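You operate a simulated robot arm through the tools that you are given. There is no shell and no other tool.

You run a simulated robot arm. Do the job below in one go: nothing can be reset, and whatever is moved stays where it is left.

TASK
Close up the bench winder: web back to START, brake on LOCK, shutter shut, magnifier parked, lamp off.
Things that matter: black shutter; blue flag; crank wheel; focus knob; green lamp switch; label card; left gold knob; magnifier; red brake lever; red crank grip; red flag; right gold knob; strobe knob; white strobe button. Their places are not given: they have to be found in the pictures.

The check looks at the end state, three seconds after you hand in, the way a careful person would. Anything else that was tipped, shoved, dropped, spilled or broken makes it a failure.

THE ROBOT
A 7-joint arm with a fingered hand, fixed in place. Base frame: the origin is on the floor under the middle of its stand, x ahead of it, y to its left, z up; the work surface is at about z = 0.9. Readings come in m, rad, newtons and seconds.
With the tool pointing down near the work surface it reaches from about 0.1 to 0.72 m from the base axis. Its first joint turns from -1.204 to 3.002 rad. Payload 3.4 kg.
Tool frame: the origin (TCP) lies between the finger pads and is the grasp point; the fingertips stand 0.039 m ahead of it; z points along the fingers, y is the line along which they close. The gripper opens to 0.18 m; its body begins 0.111 m behind the TCP. The gripper is a hand of 3 fingers: y runs from the thumb to the fingers, the wrist lies at [0, 0, -0.262] in the tool frame.
Orientation is that of the tool frame in the base frame, as [roll, pitch, yaw] about the fixed x, y, z axes, in that order (R = Rz(yaw) Ry(pitch) Rx(roll)). With the fingers straight down and closing along the base's y, the tool's x points along the base's -x, its y along +y and its z along -z.

THE INTERFACE
- The arm moves only by the tool send_rows. Its argument "steps" is one flat list of numbers, 6 for each row, row after row: the shift along the tool's x, y, z in mm, then the turn, a rotation vector about the tool's x, y, z in rad. In form: [x, y, z, wx, wy, wz, x, y, z, wx, wy, wz, ...]. A call has 1 to 20 rows; each row shifts and turns the commanded pose from where the row before left it, along the tool's axes as they then stand. Rows are played at 5 a second. More than 0.05 m and 0.15 rad between two rows, and nothing of the call is played. Where a pose cannot be reached the arm comes as near as it can. A force on the tool above 90 N (or 10 N above the force at the start of the call, whichever is more), or a blocked arm, ends the call early, and 0.2 s more pass. In this call time passes only in rows, and 0.2 s behind the last. The reply holds the time, the measured pose of the TCP, the force on the tool along the base axes, the opening and the grip force, in the units named above and with some noise, with the torque about the TCP (base axes, N m) and any sound that the robot's microphone picked up.
- Cameras (640 x 400 px; columns grow to the right, rows downward): "scene" is fixed at [0.0493, 0.6532, 1.5305]; the picture's right is [-0.73, -0.68, 0.00], its down [-0.24, 0.26, -0.94] and it looks along [0.64, -0.68, -0.35] (base axes); focal length 312 px, centre (320, 200). "wrist" rides on the gripper at [0.063, -0.036, -0.128] in the tool frame; the picture's right is [0.50, 0.87, 0.00], its down [-0.75, 0.44, -0.49] and it looks along [-0.43, 0.25, 0.87] (tool axes); focal length 226 px, centre (320, 200).
- get_image(camera): a new picture of that camera. The clock stands still meanwhile.
- slide_trunk(by): moves the trunk up (or, below 0, down) by that many m; the arm rides with it, the base frame stays. It gives what a move gives, with no picture.
- finger_targets(finger1, finger2, thumb_bend): sets how far each is bent, from 0 (flat) to 1 (curled in); at 0.3 the hand is open as for a grip, at 0.7 the pads meet at the TCP. One left out holds its place. A second passes; each finger stops where it meets its share of the squeeze, and holds until it gets a number again. It is the only way to open and close the hand. It gives what a move gives, with no picture; readings hold the bend of each and the force on the fingers (four entries, about 0 where the hand has none), thumb and palm.
- pixel_to_xyz(camera, pixels): for up to 12 pixels [column, row] of the newest picture of that camera ("zoom" is the newest enlarged one), the place [x, y, z] in the base frame of the surface seen there, good to about 0.002 m. The clock stands still meanwhile.
- inspect(camera, box): a new picture of the part [left, top, right, bottom] of that camera's present view, enlarged. The clock stands still meanwhile.
- hand_in(): hands the job in; it is judged then, once.

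Leave the gripper open and the arm clear of the work at the hand-in unless told otherwise.

The tools are called as name(argument=value, ...) on one line, values as JSON. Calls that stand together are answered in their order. send_rows: Moves the arm, as the interface text tells. Its arguments: {"type":"object","properties":{"steps":{"type":"array","items":{"type":"number"}}},"required":["steps"]} The other tools are called the same way: slide_trunk (by) moves the trunk up or down; finger_targets (finger1, finger2, thumb_bend) moves the fingers one by one; get_image (camera) takes a picture; pixel_to_xyz (camera, pixels) gives the place of the surface under pixels of a picture; inspect (camera, box) takes an enlarged picture of a part of a camera's view; hand_in () hands the job in.

At the start:

```text
t: 0.0
tool_pos: [0.498, -0.1672, 1.2947]
orientation: [3.139, 0.0, 3.14]
wrist_force: [0.2, 0.4, 0.2]
torque: [0.01, 0.0, 0.0]
finger_gap: 0.18
grasp_force: 0.0
shape: jaw
bend: [0.3, 0.3, 0.3]
finger forces: [0.1, 0.0, 0.0, 0.0, 0.0, 0.0]
trunk travel left (down, up): [-0.475, 0.067]
```

scene: 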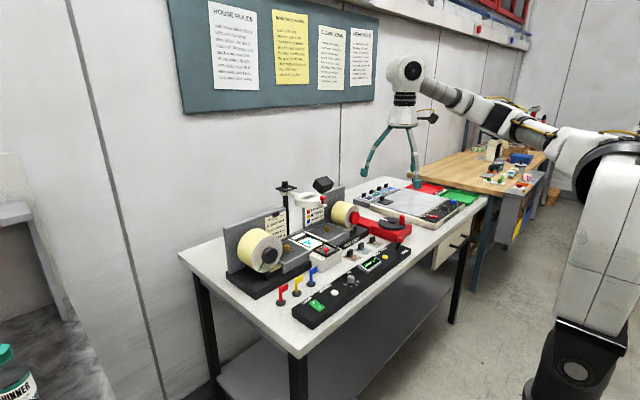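
wrist: 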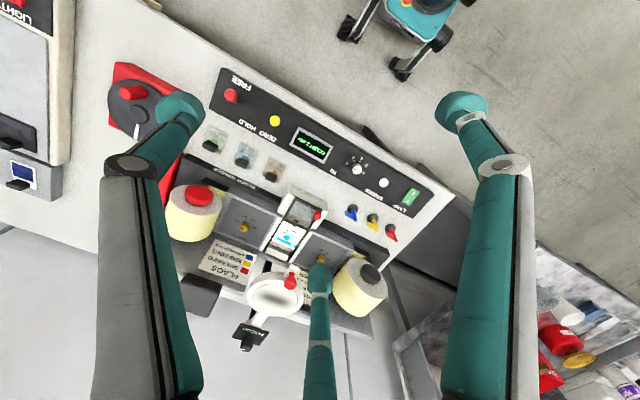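

I see a bench winder on the table, with a black panel in front, a crank in red, and a magnifier. First I look closer at the different parts.

inspect(camera="scene", box=[210, 170, 430, 335])

inspect(camera="wrist", box=[100, 50, 460, 350])

```text
2.42 times, centred on (320, 252) of scene
```

zoom: 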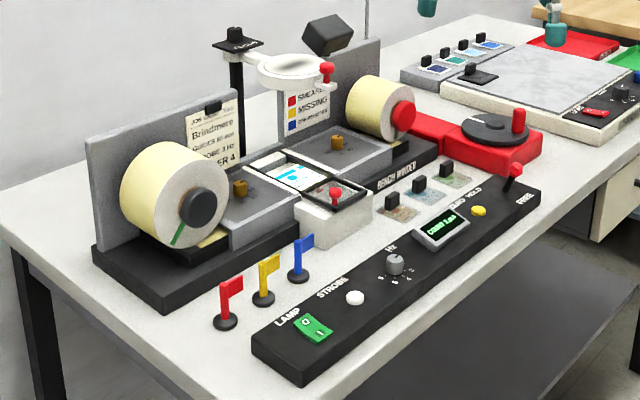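

```text
1.33 times, centred on (280, 200) of wrist
```

zoom: 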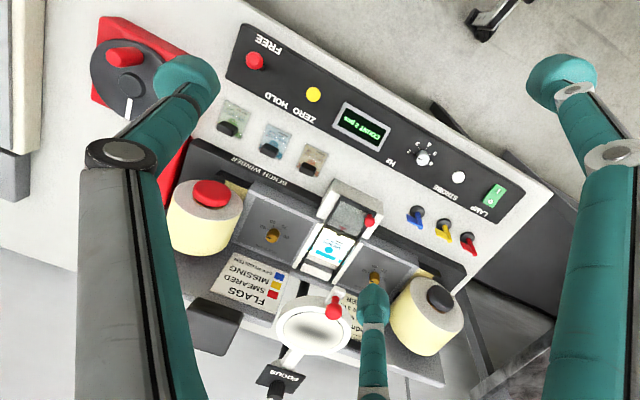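

I zoom further into the separate parts: the display and brake, the window with shutter, the magnifier, the cards and the crank.

inspect(camera="scene", box=[350, 205, 420, 255])

inspect(camera="scene", box=[270, 170, 350, 220])

inspect(camera="scene", box=[280, 220, 350, 270])

inspect(camera="scene", box=[290, 240, 400, 330])

inspect(camera="scene", box=[200, 0, 380, 110])

inspect(camera="wrist", box=[230, 180, 350, 260])

inspect(camera="wrist", box=[90, 50, 220, 160])

inspect(camera="wrist", box=[190, 240, 330, 350])

inspect(camera="wrist", box=[210, 70, 430, 220])

```text
8.00 times, centred on (385, 230) of scene
```

zoom: 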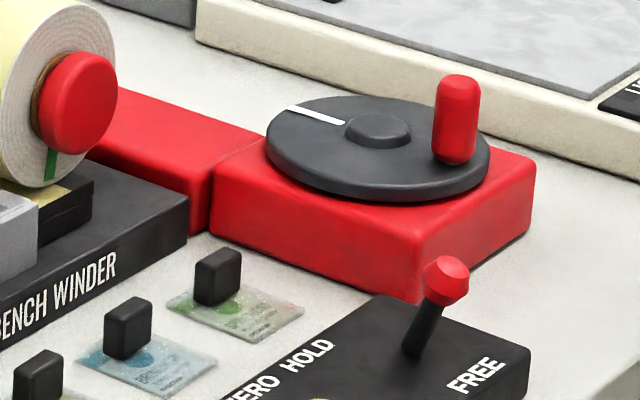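

```text
8.00 times, centred on (310, 195) of scene
```

zoom: 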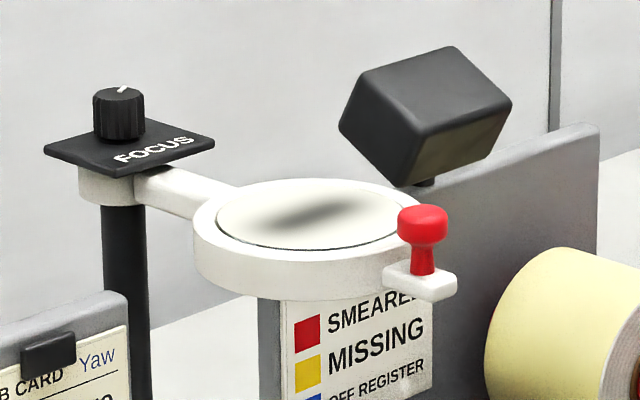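

```text
8.00 times, centred on (315, 245) of scene
```

zoom: 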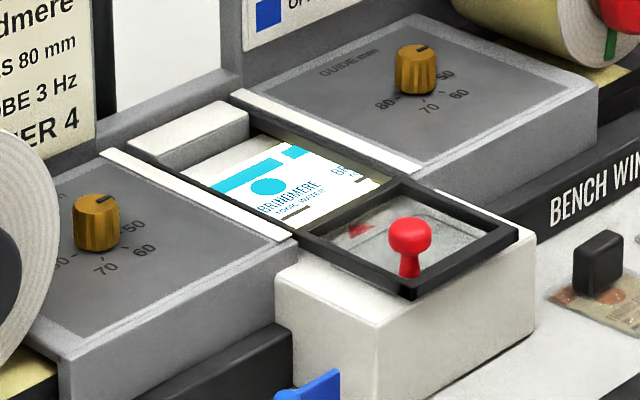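

```text
4.44 times, centred on (345, 285) of scene
```

zoom: 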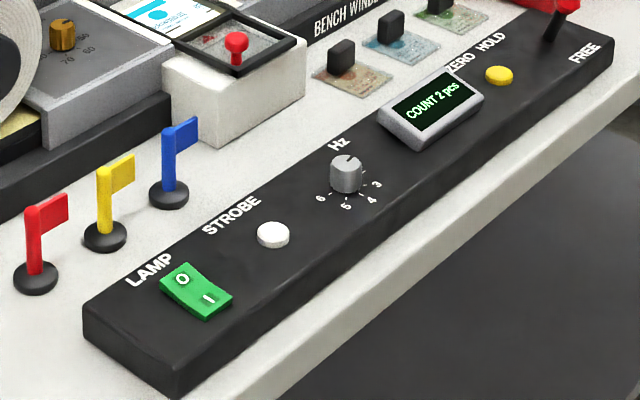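

```text
3.56 times, centred on (290, 55) of scene
```

zoom: 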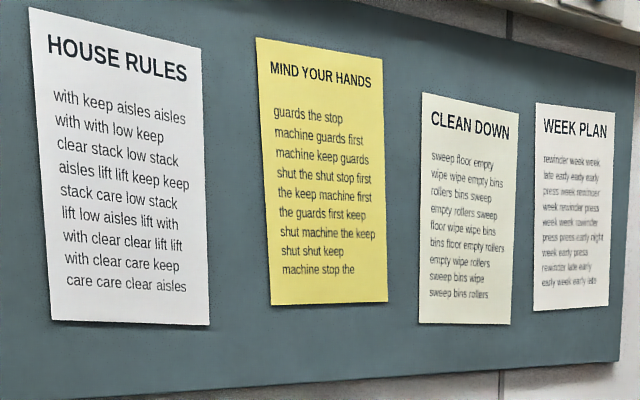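

```text
5.00 times, centred on (290, 220) of wrist
```

zoom: 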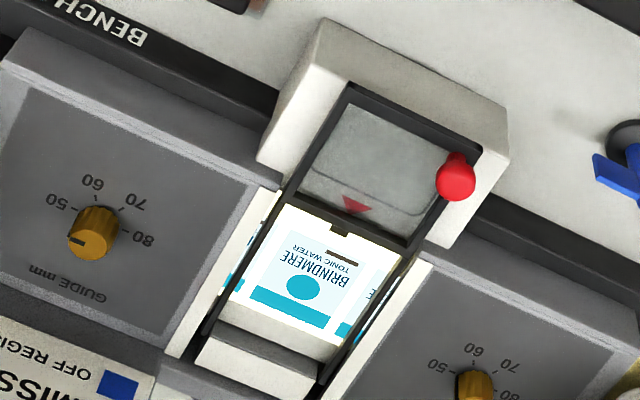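

```text
3.64 times, centred on (155, 105) of wrist
```

zoom: 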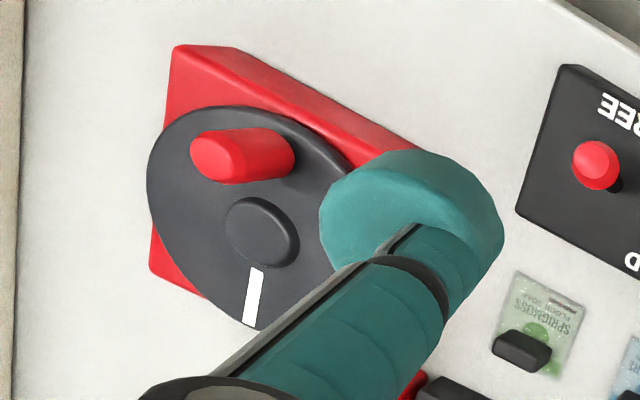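

```text
3.64 times, centred on (260, 295) of wrist
```

zoom: 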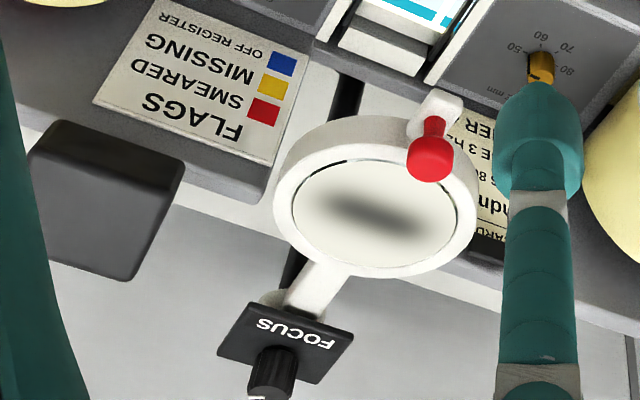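

```text
2.67 times, centred on (320, 145) of wrist
```

zoom: 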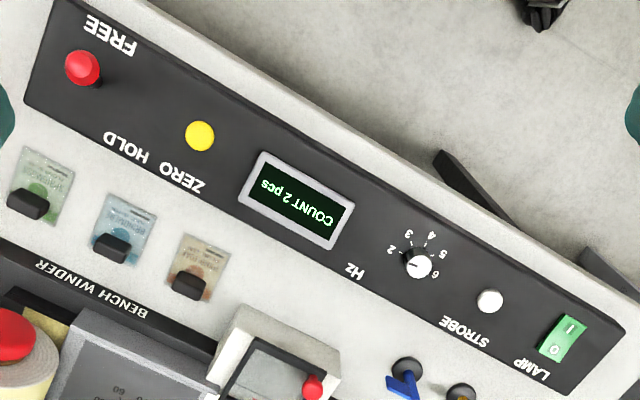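

I read the display "COUNT 2 pcs", the lamp switch with 0/1, the strobe and the Hz knob, and the brake by FREE/HOLD. Now I measure positions: brake lever, yellow button, strobe, lamp switch, crank, grip, shutter, magnifier.

get_image(camera="wrist")

pixel_to_xyz(camera="wrist", pixels=[[231, 95], [274, 121], [383, 183], [409, 198], [130, 92], [161, 112], [163, 135], [318, 215], [290, 282], [275, 298], [246, 345], [357, 167]])

get_image(camera="scene")

pixel_to_xyz(camera="scene", pixels=[[405, 227], [401, 217], [382, 219], [366, 217], [330, 246], [325, 195], [322, 204], [288, 186], [310, 198], [317, 303], [400, 250], [337, 292]])

```text
taken
```

wrist: 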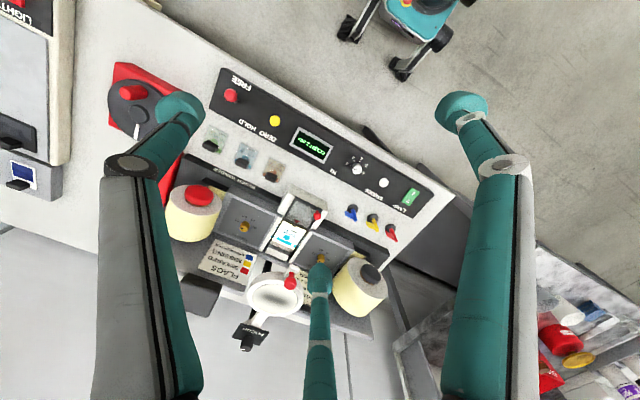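

```text
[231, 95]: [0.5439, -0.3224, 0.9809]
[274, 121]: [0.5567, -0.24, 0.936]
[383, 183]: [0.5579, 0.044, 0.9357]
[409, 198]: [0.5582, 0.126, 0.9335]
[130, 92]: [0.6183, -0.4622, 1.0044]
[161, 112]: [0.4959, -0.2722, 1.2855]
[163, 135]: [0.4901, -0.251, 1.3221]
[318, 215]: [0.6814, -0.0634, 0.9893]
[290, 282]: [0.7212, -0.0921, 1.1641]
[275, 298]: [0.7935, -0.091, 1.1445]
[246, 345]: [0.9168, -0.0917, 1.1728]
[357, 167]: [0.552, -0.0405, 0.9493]
```

```text
taken
```

scene: 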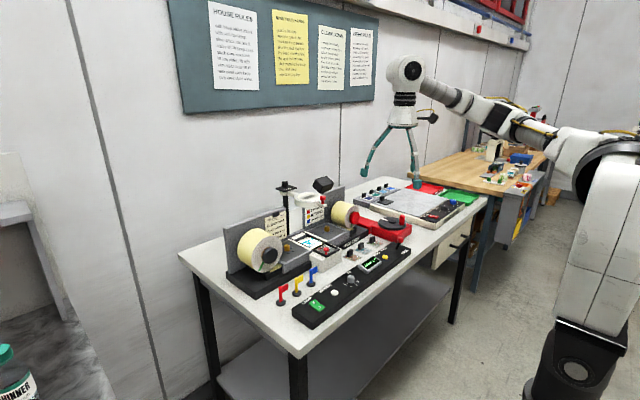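

```text
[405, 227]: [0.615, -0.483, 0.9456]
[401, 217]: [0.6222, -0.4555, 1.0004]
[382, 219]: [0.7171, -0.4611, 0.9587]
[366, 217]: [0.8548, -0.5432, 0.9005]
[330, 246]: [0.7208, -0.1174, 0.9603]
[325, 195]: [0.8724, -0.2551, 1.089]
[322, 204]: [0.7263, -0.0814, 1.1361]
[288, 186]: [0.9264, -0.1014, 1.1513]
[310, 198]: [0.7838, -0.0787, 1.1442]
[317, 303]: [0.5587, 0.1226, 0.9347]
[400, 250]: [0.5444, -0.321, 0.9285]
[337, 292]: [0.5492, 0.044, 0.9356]
```

I see the brake lever head at wrist (231,95), measured at about (0.544,-0.322,0.98); the yellow zero button at (0.557,-0.24). I move the hand over toward the brake, staying high, to look at the labels there.

send_rows(steps=[8, -35.5, 20, 0, 0, 0, 8, -35.5, 20, 0, 0, 0, 8, -35.5, 20, 0, 0, 0, 8, -35.5, 20, 0, 0, 0, 8, -35.5, 20, 0, 0, 0, 8, -35.5, 20, 0, 0, 0])

get_image(camera="wrist")

get_image(camera="scene")

```text
t: 1.4
tool_pos: [0.4473, -0.3786, 1.1772]
orientation: [3.142, 0.002, -3.14]
wrist_force: [-0.5, 0.4, -0.4]
torque: [0.03, 0.0, 0.0]
finger_gap: 0.1796
grasp_force: 0.1
shape: jaw
bend: [0.3, 0.3, 0.3]
finger forces: [0.0, 0.1, 0.0, 0.1, 0.1, 0.1]
trunk travel left (down, up): [-0.475, 0.067]
```

```text
taken
```

wrist: 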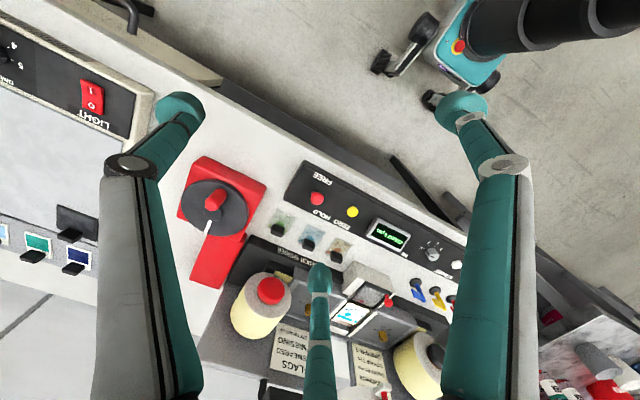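

```text
taken
```

scene: 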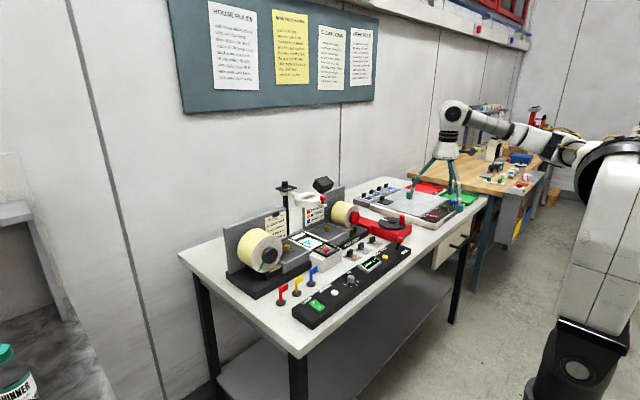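

The brake is now at wrist (316,198). I zoom in on the brake and panel, and on the crank.

inspect(camera="wrist", box=[280, 155, 376, 235])

inspect(camera="wrist", box=[160, 140, 290, 300])

inspect(camera="wrist", box=[320, 270, 440, 350])

inspect(camera="wrist", box=[220, 300, 450, 400])

```text
5.00 times, centred on (328, 195) of wrist
```

zoom: 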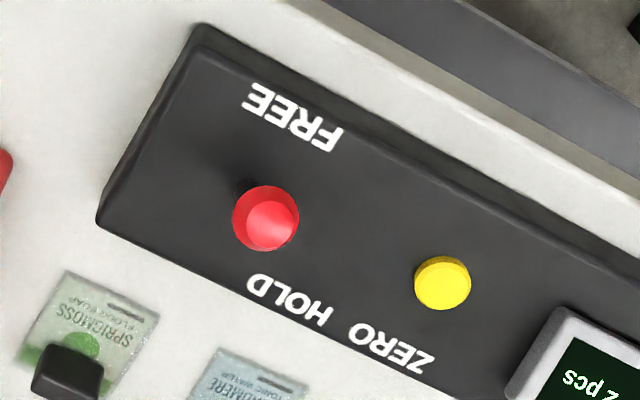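

```text
2.50 times, centred on (225, 220) of wrist
```

zoom: 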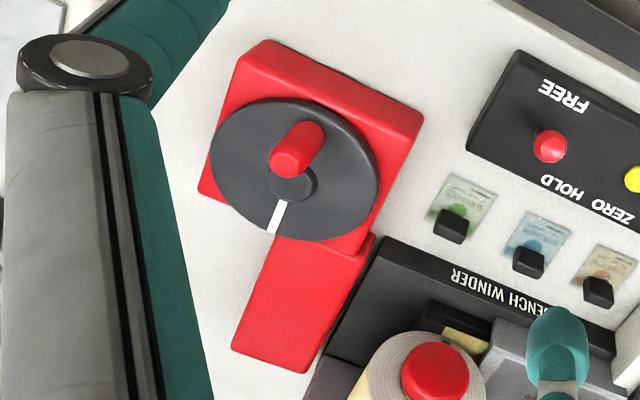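

```text
5.00 times, centred on (380, 310) of wrist
```

zoom: 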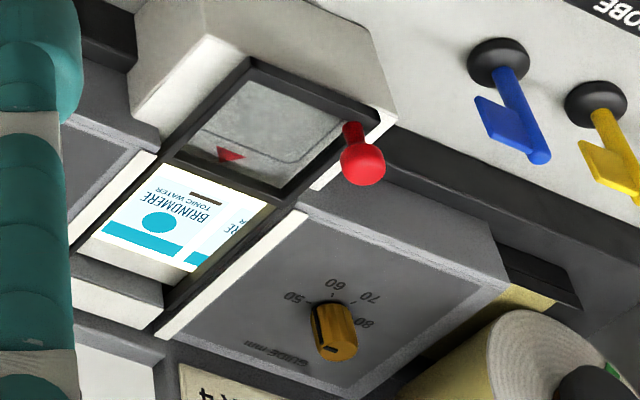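

```text
2.78 times, centred on (335, 350) of wrist
```

zoom: 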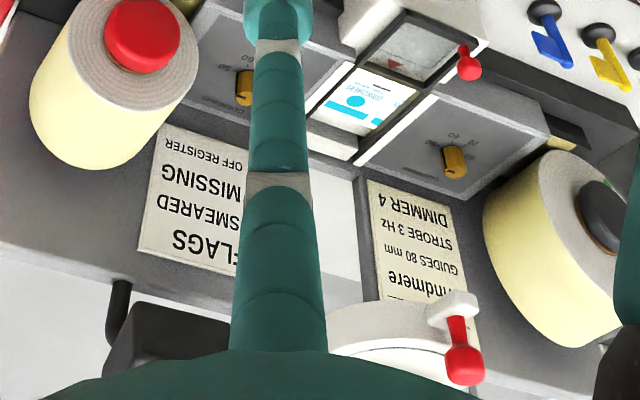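

The brake has FREE on the front side and HOLD on the back; I don't see a LOCK word yet. I measure the labels, lever base and lever head.

inspect(camera="wrist", box=[280, 155, 376, 235])

pixel_to_xyz(camera="zoom", pixels=[[245, 185], [270, 220], [240, 205], [255, 97], [330, 137], [262, 287], [320, 315], [443, 283], [392, 345], [110, 210], [200, 40], [290, 250]])

```text
5.00 times, centred on (328, 195) of wrist
```

zoom: 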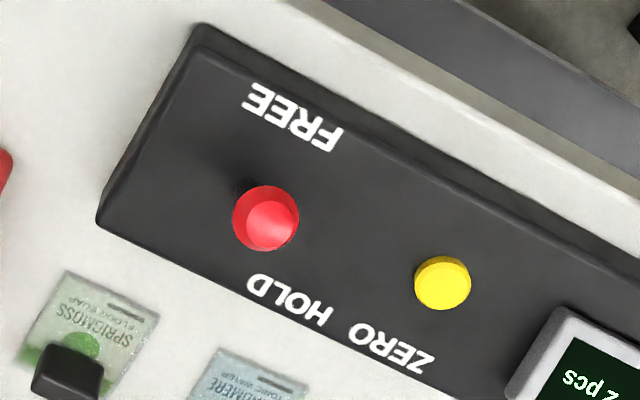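

```text
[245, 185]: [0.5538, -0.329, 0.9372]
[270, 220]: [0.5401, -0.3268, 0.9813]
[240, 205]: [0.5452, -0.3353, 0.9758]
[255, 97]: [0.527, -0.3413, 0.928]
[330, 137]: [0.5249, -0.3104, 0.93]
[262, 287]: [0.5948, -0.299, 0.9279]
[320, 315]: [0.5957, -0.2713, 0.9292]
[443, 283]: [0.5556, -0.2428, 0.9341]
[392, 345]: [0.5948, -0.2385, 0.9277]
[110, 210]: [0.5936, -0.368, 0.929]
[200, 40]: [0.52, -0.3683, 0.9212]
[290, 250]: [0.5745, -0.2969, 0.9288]
```

The lever leans to the front, to FREE (head x 0.541 against base x 0.554). Next I measure the crank wheel: hub, rim, mark and grip.

inspect(camera="wrist", box=[160, 140, 290, 300])

pixel_to_xyz(camera="zoom", pixels=[[293, 186], [215, 180], [376, 185], [290, 103], [290, 236], [285, 205], [273, 230], [285, 158], [310, 135], [240, 80], [415, 120], [300, 165]])

inspect(camera="scene", box=[350, 200, 430, 250])

pixel_to_xyz(camera="zoom", pixels=[[405, 145], [405, 200], [335, 172], [250, 170], [425, 215], [345, 235], [330, 135], [270, 148], [390, 175], [420, 175], [405, 210], [300, 200]])

```text
2.50 times, centred on (225, 220) of wrist
```

zoom: 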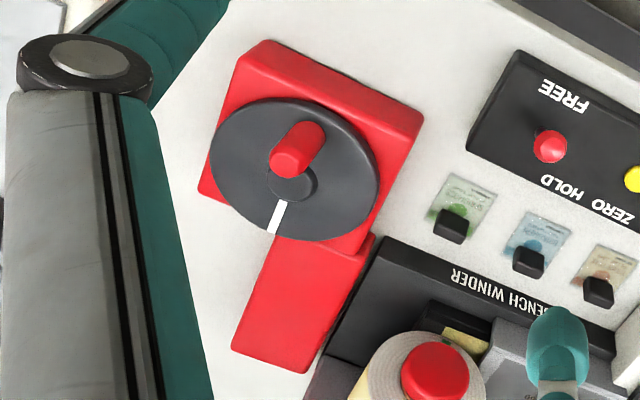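

```text
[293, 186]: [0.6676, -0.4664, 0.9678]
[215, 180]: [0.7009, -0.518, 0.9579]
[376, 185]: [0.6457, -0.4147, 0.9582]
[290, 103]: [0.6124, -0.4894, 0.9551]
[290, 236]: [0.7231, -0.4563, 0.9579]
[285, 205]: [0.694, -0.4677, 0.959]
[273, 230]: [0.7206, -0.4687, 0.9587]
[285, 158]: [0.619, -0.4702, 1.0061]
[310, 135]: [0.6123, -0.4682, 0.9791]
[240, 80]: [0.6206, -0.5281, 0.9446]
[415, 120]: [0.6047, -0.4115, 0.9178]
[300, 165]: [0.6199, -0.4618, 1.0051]
```

```text
8.00 times, centred on (390, 225) of scene
```

zoom: 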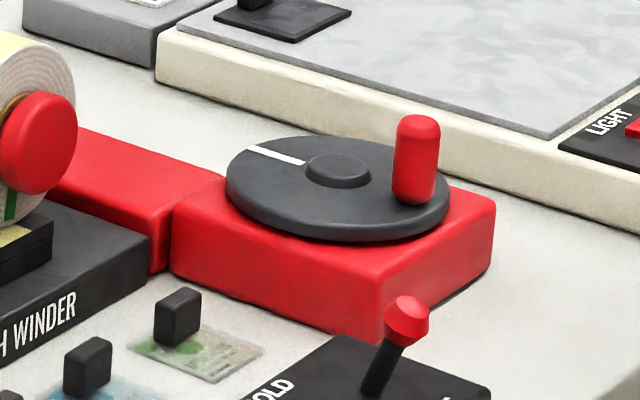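

```text
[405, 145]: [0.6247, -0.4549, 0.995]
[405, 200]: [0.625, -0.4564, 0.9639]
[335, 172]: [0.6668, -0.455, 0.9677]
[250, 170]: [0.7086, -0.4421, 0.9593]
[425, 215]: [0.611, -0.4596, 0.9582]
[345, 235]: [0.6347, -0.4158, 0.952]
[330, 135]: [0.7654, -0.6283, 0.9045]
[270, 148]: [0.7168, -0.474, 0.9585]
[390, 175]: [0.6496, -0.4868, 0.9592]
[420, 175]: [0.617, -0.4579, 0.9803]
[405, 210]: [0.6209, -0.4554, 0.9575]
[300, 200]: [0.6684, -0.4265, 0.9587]
```

Wheel centre is about (0.668,-0.466), grip at (0.619,-0.466), top z 1.007, crank radius about 0.05. This is far out (0.77–0.86 m), so I need to know the arm's shape. I measure the arm's links in the scene picture, (610,165), (595,160), (450,115), etc.

pixel_to_xyz(camera="scene", pixels=[[610, 165], [585, 155], [560, 140], [520, 128], [480, 118], [452, 115], [447, 150], [620, 210], [580, 370], [600, 280]])

inspect(camera="scene", box=[420, 70, 640, 220])

```text
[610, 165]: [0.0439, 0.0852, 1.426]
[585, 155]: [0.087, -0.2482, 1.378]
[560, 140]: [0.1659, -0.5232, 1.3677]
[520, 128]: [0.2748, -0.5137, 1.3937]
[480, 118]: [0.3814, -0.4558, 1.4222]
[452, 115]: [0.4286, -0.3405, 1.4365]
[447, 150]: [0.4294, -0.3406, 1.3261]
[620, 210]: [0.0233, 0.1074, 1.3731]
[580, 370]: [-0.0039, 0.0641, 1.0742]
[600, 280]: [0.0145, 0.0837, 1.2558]
```

```text
2.67 times, centred on (530, 145) of scene
```

zoom: 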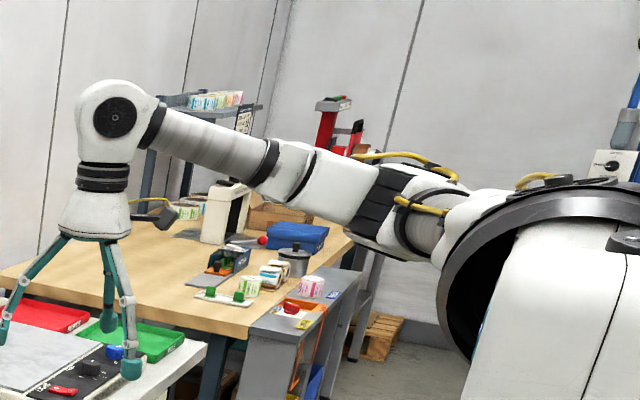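

The shoulder sits near z 1.4 with the arm stretched about level, so for the far crank I will lower the trunk and tilt the hand forward. First I lift the hand 0.16 m, then lower the trunk 0.2 m.

send_rows(steps=[0, 0, -40, 0, 0, 0, 0, 0, -40, 0, 0, 0, 0, 0, -40, 0, 0, 0, 0, 0, -40, 0, 0, 0])

slide_trunk(by=-0.2)

get_image(camera="scene")

get_image(camera="wrist")

```text
t: 2.4
tool_pos: [0.4469, -0.3755, 1.3364]
orientation: [-3.14, 0.001, 3.14]
wrist_force: [0.6, 0.3, -0.1]
torque: [0.02, -0.01, -0.02]
finger_gap: 0.1798
grasp_force: 0.0
shape: jaw
bend: [0.3, 0.3, 0.3]
finger forces: [0.0, 0.1, 0.1, 0.0, 0.0, 0.0]
trunk travel left (down, up): [-0.475, 0.067]
```

```text
t: 4.6
tool_pos: [0.4467, -0.375, 1.1391]
orientation: [-3.141, 0.003, 3.141]
wrist_force: [0.2, 0.1, 0.1]
torque: [-0.01, 0.0, -0.02]
finger_gap: 0.1798
grasp_force: 0.0
shape: jaw
bend: [0.3, 0.3, 0.3]
finger forces: [0.0, 0.0, 0.1, 0.0, 0.0, 0.1]
trunk travel left (down, up): [-0.275, 0.267]
```

```text
taken
```

scene: 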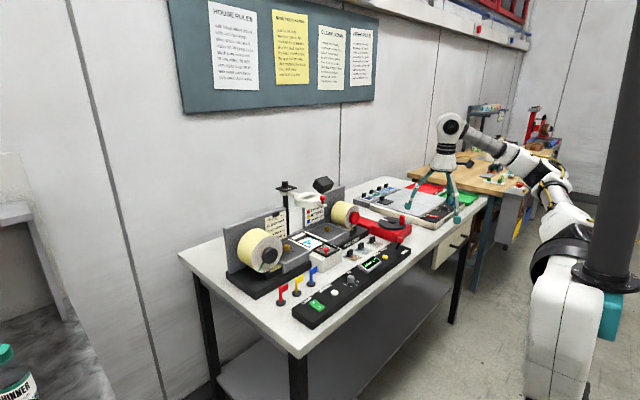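

```text
taken
```

wrist: 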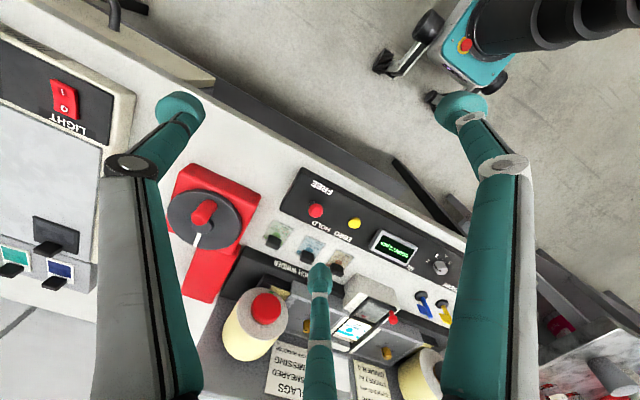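

The trunk is down and the hand is at z 1.139. I measure the three fingertips in the wrist picture to know the hand's shape: (180,105), (462,108), (320,272).

pixel_to_xyz(camera="wrist", pixels=[[180, 100], [462, 102], [320, 268], [180, 112], [462, 112], [320, 280], [130, 165], [503, 165], [320, 320], [150, 250], [490, 250], [316, 380]])

```text
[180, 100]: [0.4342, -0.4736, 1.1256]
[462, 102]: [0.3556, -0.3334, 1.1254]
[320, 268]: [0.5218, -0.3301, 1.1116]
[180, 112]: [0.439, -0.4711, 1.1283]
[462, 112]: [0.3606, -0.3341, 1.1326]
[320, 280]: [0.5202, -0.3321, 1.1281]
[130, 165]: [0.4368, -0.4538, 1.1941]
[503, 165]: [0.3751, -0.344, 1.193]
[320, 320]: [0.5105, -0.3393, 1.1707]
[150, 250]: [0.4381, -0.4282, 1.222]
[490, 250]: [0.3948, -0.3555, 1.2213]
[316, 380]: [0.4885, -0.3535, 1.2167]
```

The hand is a three-finger radial type: the fingers sit about 0.1 m out from the axis. Before tilting I test how far it reaches pointing straight down: I move at z 1.14 to above the crank grip (0.62,-0.466), well above everything there.

send_rows(steps=[-34.6, -18.2, 0, 0, 0, 0, -34.6, -18.2, 0, 0, 0, 0, -34.6, -18.2, 0, 0, 0, 0, -34.6, -18.2, 0, 0, 0, 0, -34.6, -18.2, 0, 0, 0, 0, 0, 0, 0, 0, 0, 0])

```text
t: 6.0
tool_pos: [0.6182, -0.4674, 1.1379]
orientation: [-3.141, 0.001, -3.141]
wrist_force: [-0.2, -1.0, -1.0]
torque: [0.02, -0.02, -0.04]
finger_gap: 0.1799
grasp_force: 0.1
shape: jaw
bend: [0.3, 0.3, 0.3]
finger forces: [0.0, 0.0, 0.0, 0.1, 0.0, 0.0]
trunk travel left (down, up): [-0.275, 0.267]
```

It reached (0.618,-0.467) straight down. I test further to (0.718,-0.467), the far side of the crank circle, still at z 1.14.

send_rows(steps=[-25, 0, 0, 0, 0, 0, -25, 0, 0, 0, 0, 0, -25, 0, 0, 0, 0, 0, -25, 0, 0, 0, 0, 0, 0, 0, 0, 0, 0, 0])

get_image(camera="wrist")

get_image(camera="scene")

```text
t: 7.2
tool_pos: [0.7055, -0.469, 1.137]
orientation: [3.141, 0.001, -3.141]
wrist_force: [0.1, -0.1, 0.1]
torque: [0.04, 0.01, 0.01]
finger_gap: 0.1801
grasp_force: 0.1
shape: jaw
bend: [0.3, 0.3, 0.3]
finger forces: [0.1, 0.0, 0.1, 0.0, 0.0, 0.1]
out of reach, approached as far as the arm can: row 4
trunk travel left (down, up): [-0.275, 0.267]
```

```text
taken
```

wrist: 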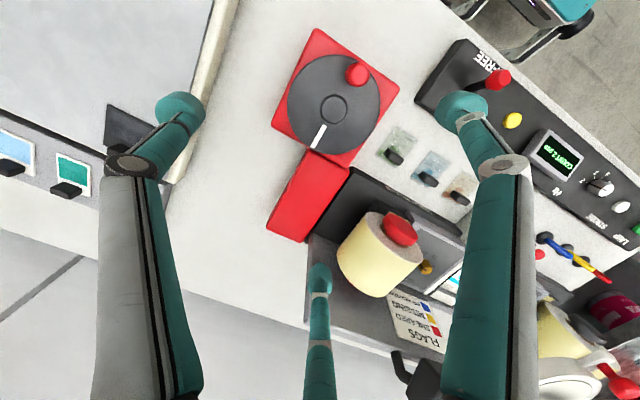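

```text
taken
```

scene: 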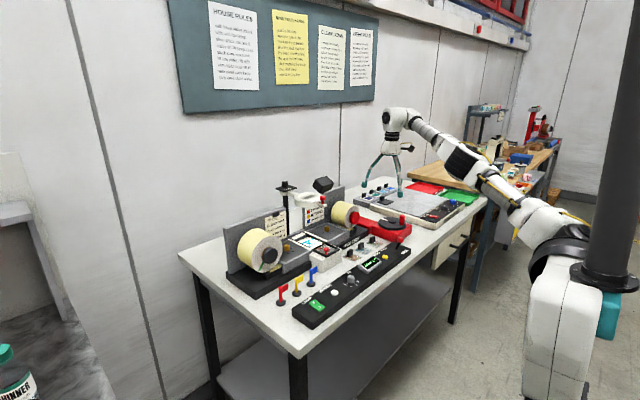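

It reaches 0.847 m out even there, so a nearly upright hand can follow the whole crank circle, especially lower down. I measure the roll and its red hub beside the crank and re-measure wheel and grip from this view.

pixel_to_xyz(camera="wrist", pixels=[[400, 230], [385, 235], [375, 250], [355, 225], [334, 109], [357, 74], [322, 130], [318, 143], [289, 95], [380, 100], [330, 145], [350, 60]])

inspect(camera="wrist", box=[260, 20, 420, 180])

inspect(camera="wrist", box=[330, 190, 480, 350])

```text
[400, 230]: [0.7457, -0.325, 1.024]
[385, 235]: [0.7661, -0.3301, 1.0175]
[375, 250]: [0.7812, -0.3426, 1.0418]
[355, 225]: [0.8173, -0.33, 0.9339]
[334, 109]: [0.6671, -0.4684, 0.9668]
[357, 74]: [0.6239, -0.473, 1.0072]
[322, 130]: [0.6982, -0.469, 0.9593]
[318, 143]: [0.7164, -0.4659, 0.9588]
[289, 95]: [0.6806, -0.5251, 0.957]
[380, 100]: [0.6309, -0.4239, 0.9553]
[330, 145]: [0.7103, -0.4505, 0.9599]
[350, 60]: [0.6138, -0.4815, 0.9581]
```

```text
2.50 times, centred on (340, 100) of wrist
```

zoom: 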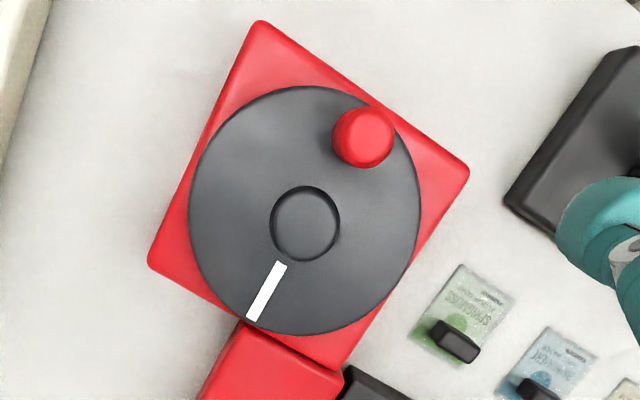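

```text
2.50 times, centred on (405, 270) of wrist
```

zoom: 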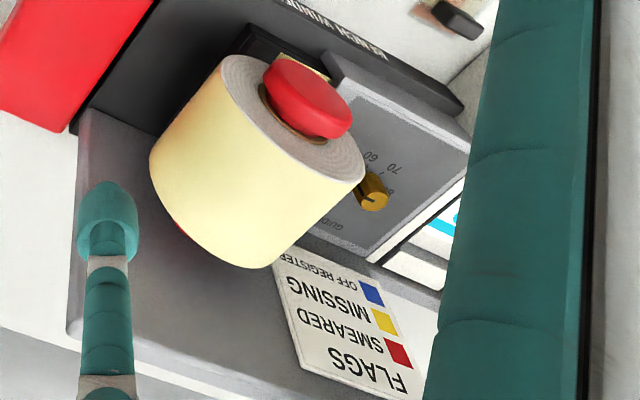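

The grip seems centred near (0.622,-0.468). I measure it finely using its top circle edges in an enlarged wrist picture.

inspect(camera="wrist", box=[320, 50, 392, 95])

pixel_to_xyz(camera="zoom", pixels=[[300, 200], [330, 200], [360, 200], [330, 170], [330, 230], [280, 200], [390, 200], [330, 140], [330, 260], [420, 200], [270, 240], [300, 160]])

```text
8.89 times, centred on (356, 72) of wrist
```

zoom: 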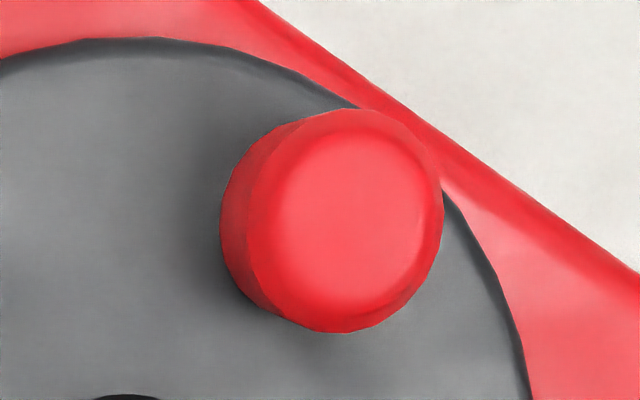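

```text
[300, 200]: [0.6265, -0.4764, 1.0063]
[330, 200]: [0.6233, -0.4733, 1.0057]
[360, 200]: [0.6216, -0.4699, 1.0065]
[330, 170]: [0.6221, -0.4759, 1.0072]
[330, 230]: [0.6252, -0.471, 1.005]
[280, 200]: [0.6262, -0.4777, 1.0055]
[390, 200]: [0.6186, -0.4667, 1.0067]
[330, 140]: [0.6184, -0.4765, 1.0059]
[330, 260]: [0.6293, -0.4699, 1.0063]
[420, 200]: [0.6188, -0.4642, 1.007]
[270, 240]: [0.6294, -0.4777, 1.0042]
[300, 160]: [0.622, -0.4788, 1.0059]
```

Grip: centre (0.6235,-0.470), radius about 0.012, top z 1.006. Hub (0.667,-0.468), so the crank radius is about 0.044. I go back over the grip and turn the hand by 0.6 rad so that no finger points at the roll.

send_rows(steps=[24, 0, 0, 0, 0, 0, 24, 0, 0, 0, 0, 0, 24, 0, 0, 0, 0, 0, 22, 0, 0, 0, 0, 0, 0, 0, 0, 0, 0, 0.15, 0, 0, 0, 0, 0, 0.15, 0, 0, 0, 0, 0, 0.15, 0, 0, 0, 0, 0, 0.15, 0, 0, 0, 0, 0, 0])

get_image(camera="wrist")

```text
t: 9.2
tool_pos: [0.6091, -0.4666, 1.1369]
orientation: [-3.138, 0.003, 2.541]
wrist_force: [0.4, -0.6, 0.0]
torque: [0.04, 0.0, -0.04]
finger_gap: 0.1799
grasp_force: 0.2
shape: jaw
bend: [0.3, 0.3, 0.3]
finger forces: [0.1, 0.0, 0.0, 0.0, 0.0, 0.1]
trunk travel left (down, up): [-0.275, 0.267]
```

```text
taken
```

wrist: 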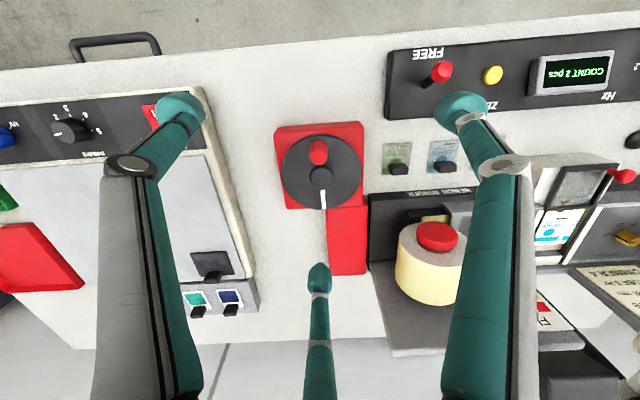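

I read the count "2 pcs" still. The grip is at wrist (318,150), and the hand is 1.5 cm short of it. I bend the fingers in to 0.5 and then centre over the grip.

finger_targets(finger1=0.5, finger2=0.5, thumb_bend=0.5)

send_rows(steps=[-13.9, 5.4, 0, 0, 0, 0, 0, 0, 40, 0, 0, 0, 0, 0, 0, 0, 0, 0])

get_image(camera="wrist")

inspect(camera="scene", box=[330, 140, 450, 260])

```text
t: 10.2
tool_pos: [0.6097, -0.4671, 1.1374]
orientation: [-3.14, 0.002, 2.543]
wrist_force: [0.4, -0.3, 0.0]
torque: [0.01, -0.01, 0.01]
finger_gap: 0.0736
grasp_force: 0.0
shape: fingers
bend: [0.5, 0.5, 0.5]
finger forces: [0.0, 0.0, 0.0, 0.0, 0.0, 0.1]
trunk travel left (down, up): [-0.275, 0.267]
```

```text
t: 11.0
tool_pos: [0.6227, -0.4738, 1.0975]
orientation: [3.141, 0.0, 2.543]
wrist_force: [0.4, 0.0, 0.0]
torque: [-0.02, -0.01, 0.0]
finger_gap: 0.0734
grasp_force: 0.0
shape: fingers
bend: [0.5, 0.5, 0.5]
finger forces: [0.1, 0.0, 0.1, 0.0, 0.0, 0.0]
trunk travel left (down, up): [-0.275, 0.267]
```

```text
taken
```

wrist: 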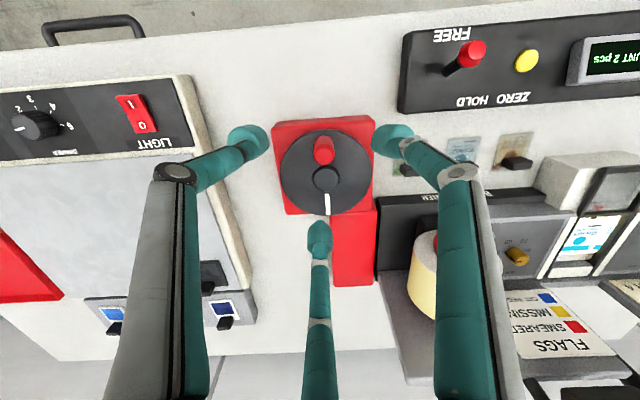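

```text
3.33 times, centred on (390, 200) of scene
```

zoom: 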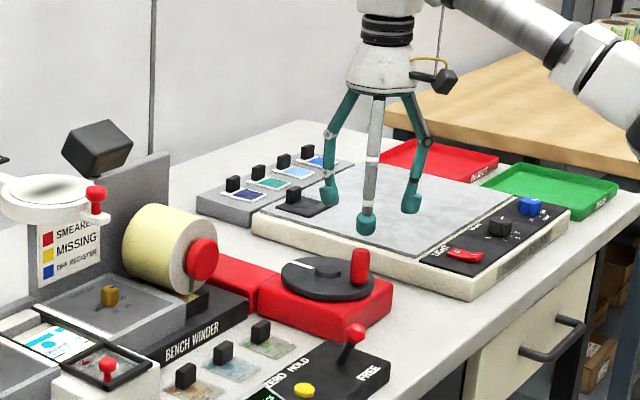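

The open fingers sit around the grip seen from above (gap 73 mm, grip 23 mm). I centre by 4 mm and go down 40 mm, then look again.

send_rows(steps=[1.5, 3.6, 20, 0, 0, 0, 0, 0, 20, 0, 0, 0, 0, 0, 10, 0, 0, 0, 0, 0, 0, 0, 0, 0])

get_image(camera="wrist")

inspect(camera="scene", box=[340, 160, 450, 260])

```text
t: 12.0
tool_pos: [0.6249, -0.4668, 1.0469]
orientation: [-3.14, 0.003, 2.54]
wrist_force: [-1.4, 1.1, -0.4]
torque: [0.01, -0.01, 0.02]
finger_gap: 0.0732
grasp_force: 0.2
shape: fingers
bend: [0.5, 0.5, 0.5]
finger forces: [0.0, 0.1, 0.0, 0.0, 0.1, 0.1]
trunk travel left (down, up): [-0.275, 0.267]
```

```text
taken
```

wrist: 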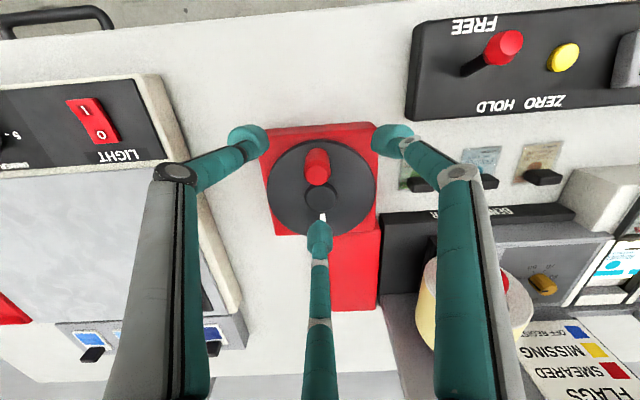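

```text
4.00 times, centred on (395, 210) of scene
```

zoom: 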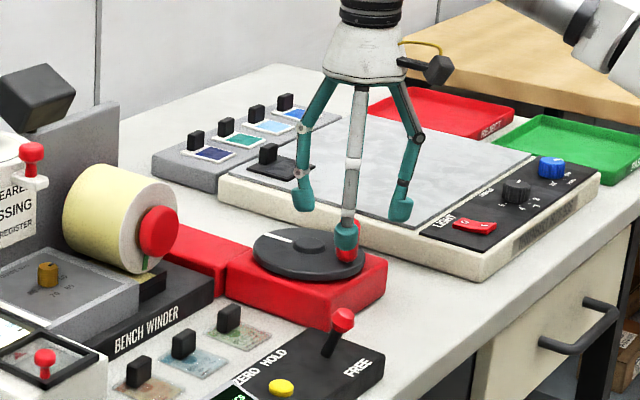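

The three fingers straddle the grip. I go down 29 mm more so the tips are about 1.5 cm above the wheel, then close loosely to 0.58 as a cage.

send_rows(steps=[0, 0, 15, 0, 0, 0, 0, 0, 14, 0, 0, 0, 0, 0, 0, 0, 0, 0])

finger_targets(finger1=0.58, finger2=0.58, thumb_bend=0.58)

get_image(camera="wrist")

inspect(camera="scene", box=[340, 180, 440, 260])

```text
t: 12.8
tool_pos: [0.624, -0.467, 1.0179]
orientation: [-3.139, 0.003, 2.544]
wrist_force: [-1.4, -0.2, 0.3]
torque: [0.0, -0.01, -0.02]
finger_gap: 0.0734
grasp_force: 0.1
shape: fingers
bend: [0.5, 0.5, 0.5]
finger forces: [0.0, 0.0, 0.0, 0.0, 0.0, 0.0]
trunk travel left (down, up): [-0.275, 0.267]
```

```text
t: 13.8
tool_pos: [0.6237, -0.4669, 1.0178]
orientation: [-3.138, 0.001, 2.542]
wrist_force: [-0.1, 0.5, 0.0]
torque: [0.03, 0.02, 0.0]
finger_gap: 0.0456
grasp_force: 0.1
shape: fingers
bend: [0.57, 0.57, 0.57]
finger forces: [0.1, 0.0, 0.1, 0.1, 0.0, 0.0]
trunk travel left (down, up): [-0.275, 0.267]
```

```text
taken
```

wrist: 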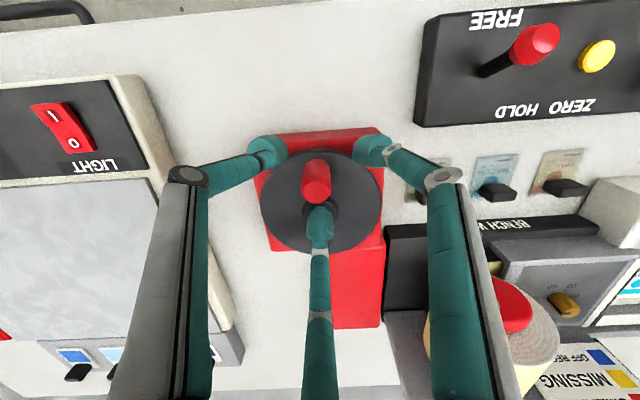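

```text
5.00 times, centred on (390, 220) of scene
```

zoom: 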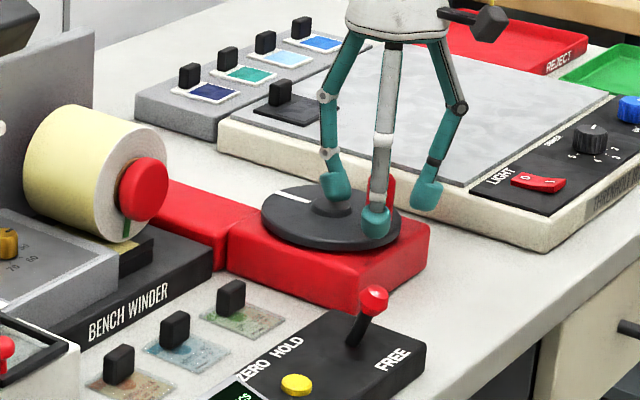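

Gap is 46 mm around the 23 mm grip. I close a little further, to 0.62.

finger_targets(finger1=0.62, finger2=0.62, thumb_bend=0.62)

get_image(camera="wrist")

inspect(camera="scene", box=[300, 210, 400, 290])

```text
t: 14.8
tool_pos: [0.6242, -0.4666, 1.0189]
orientation: [-3.139, 0.003, 2.542]
wrist_force: [-1.1, 0.1, -0.9]
torque: [-0.01, -0.01, -0.01]
finger_gap: 0.0264
grasp_force: 0.1
shape: fingers
bend: [0.62, 0.62, 0.62]
finger forces: [0.0, 0.0, 0.0, 0.0, 0.0, 0.1]
trunk travel left (down, up): [-0.275, 0.267]
```

```text
taken
```

wrist: 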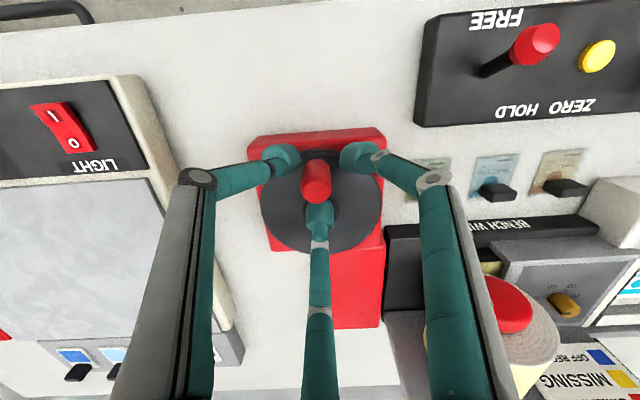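

```text
5.00 times, centred on (350, 250) of scene
```

zoom: 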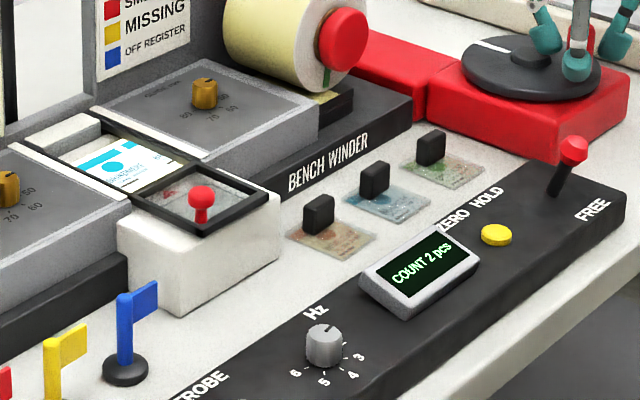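

The grip is caged loosely (gap 26 mm), the display reads "COUNT 2 pcs". Now a small trial turn of about 30°, the grip going towards +y (left), to see which way the web and count go.

send_rows(steps=[2.6, 5.1, 0, 0, 0, 0, 2.6, 5.1, 0, 0, 0, 0, 1.2, 5.6, 0, 0, 0, 0, 1.2, 5.6, 0, 0, 0, 0, 0, 0, 0, 0, 0, 0])

get_image(camera="wrist")

inspect(camera="scene", box=[300, 200, 400, 280])

```text
t: 16.0
tool_pos: [0.631, -0.4433, 1.0187]
orientation: [-3.139, 0.002, 2.542]
wrist_force: [-0.1, -0.4, -0.1]
torque: [-0.01, -0.02, -0.02]
finger_gap: 0.0274
grasp_force: 0.2
shape: fingers
bend: [0.62, 0.62, 0.62]
finger forces: [0.0, 0.1, 0.0, 0.1, 0.3, 0.0]
trunk travel left (down, up): [-0.275, 0.267]
```

```text
taken
```

wrist: 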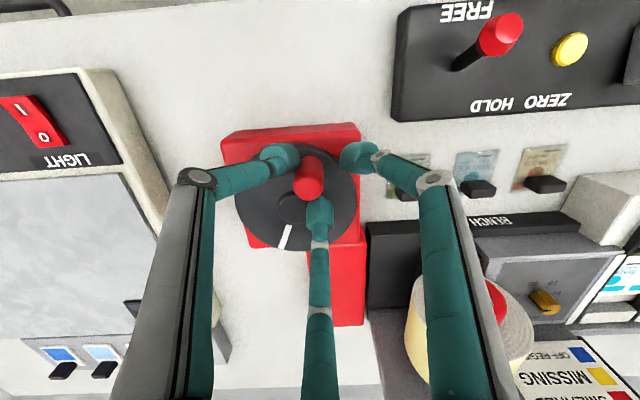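

```text
5.00 times, centred on (350, 240) of scene
```

zoom: 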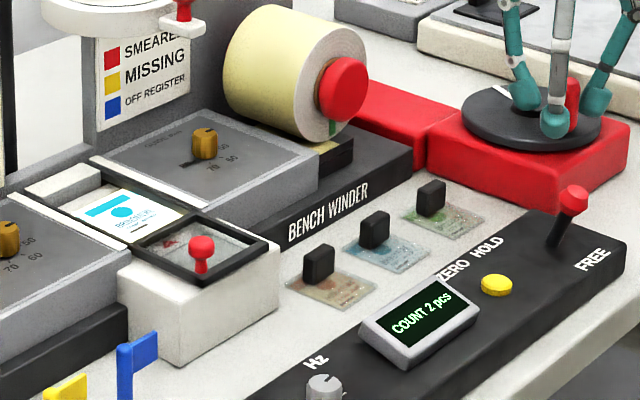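

The wheel turned (the mark moved) and the force stayed near zero. I look closely at the web in the window and the display.

inspect(camera="scene", box=[280, 220, 350, 270])

```text
8.00 times, centred on (315, 245) of scene
```

zoom: 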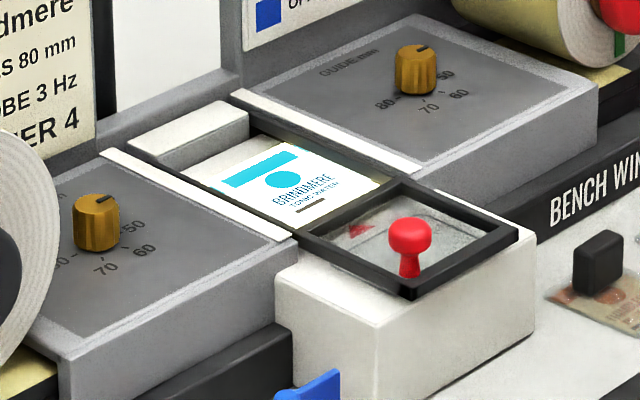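

Comparing windows: the label moved to the right (towards the right roll, from text column 290 to 305), while the count stayed 2. That is winding forward onto the red-hub roll, so I go the other way: 90° with the grip going towards -y, and then check count and web.

send_rows(steps=[-1.48, -11.39, 0, 0, 0, 0, -4.38, -10.62, 0, 0, 0, 0, -6.98, -9.13, 0, 0, 0, 0, -9.1, -7.01, 0, 0, 0, 0, -10.61, -4.42, 0, 0, 0, 0, -11.39, -1.52, 0, 0, 0, 0, 0, 0, 0, 0, 0, 0])

inspect(camera="scene", box=[280, 220, 350, 270])

inspect(camera="scene", box=[330, 200, 430, 280])

get_image(camera="wrist")

```text
t: 17.6
tool_pos: [0.6416, -0.506, 1.0194]
orientation: [-3.14, 0.001, 2.542]
wrist_force: [0.1, 0.0, 0.2]
torque: [0.0, 0.01, 0.0]
finger_gap: 0.0262
grasp_force: 0.0
shape: fingers
bend: [0.62, 0.62, 0.62]
finger forces: [0.0, 0.0, 0.0, 0.0, 0.1, 0.1]
trunk travel left (down, up): [-0.275, 0.267]
```

```text
8.00 times, centred on (315, 245) of scene
```

zoom: 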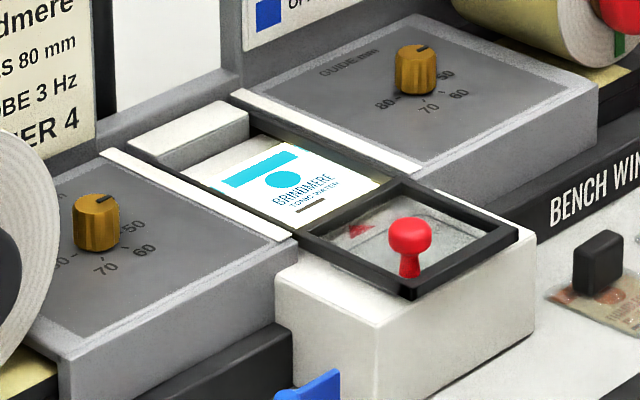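

```text
5.00 times, centred on (380, 240) of scene
```

zoom: 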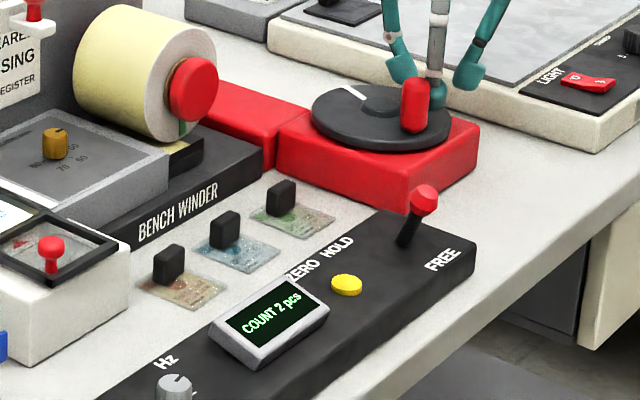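

```text
taken
```

wrist: 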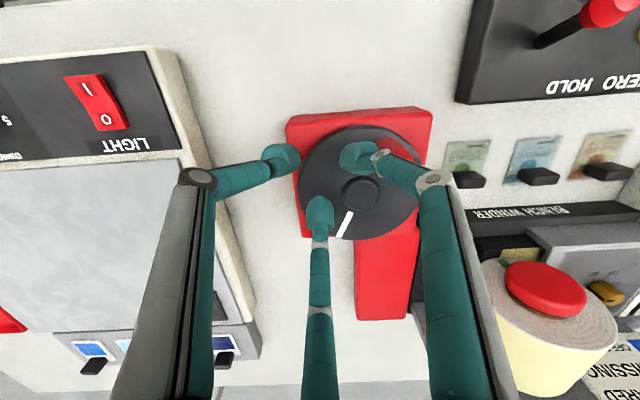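

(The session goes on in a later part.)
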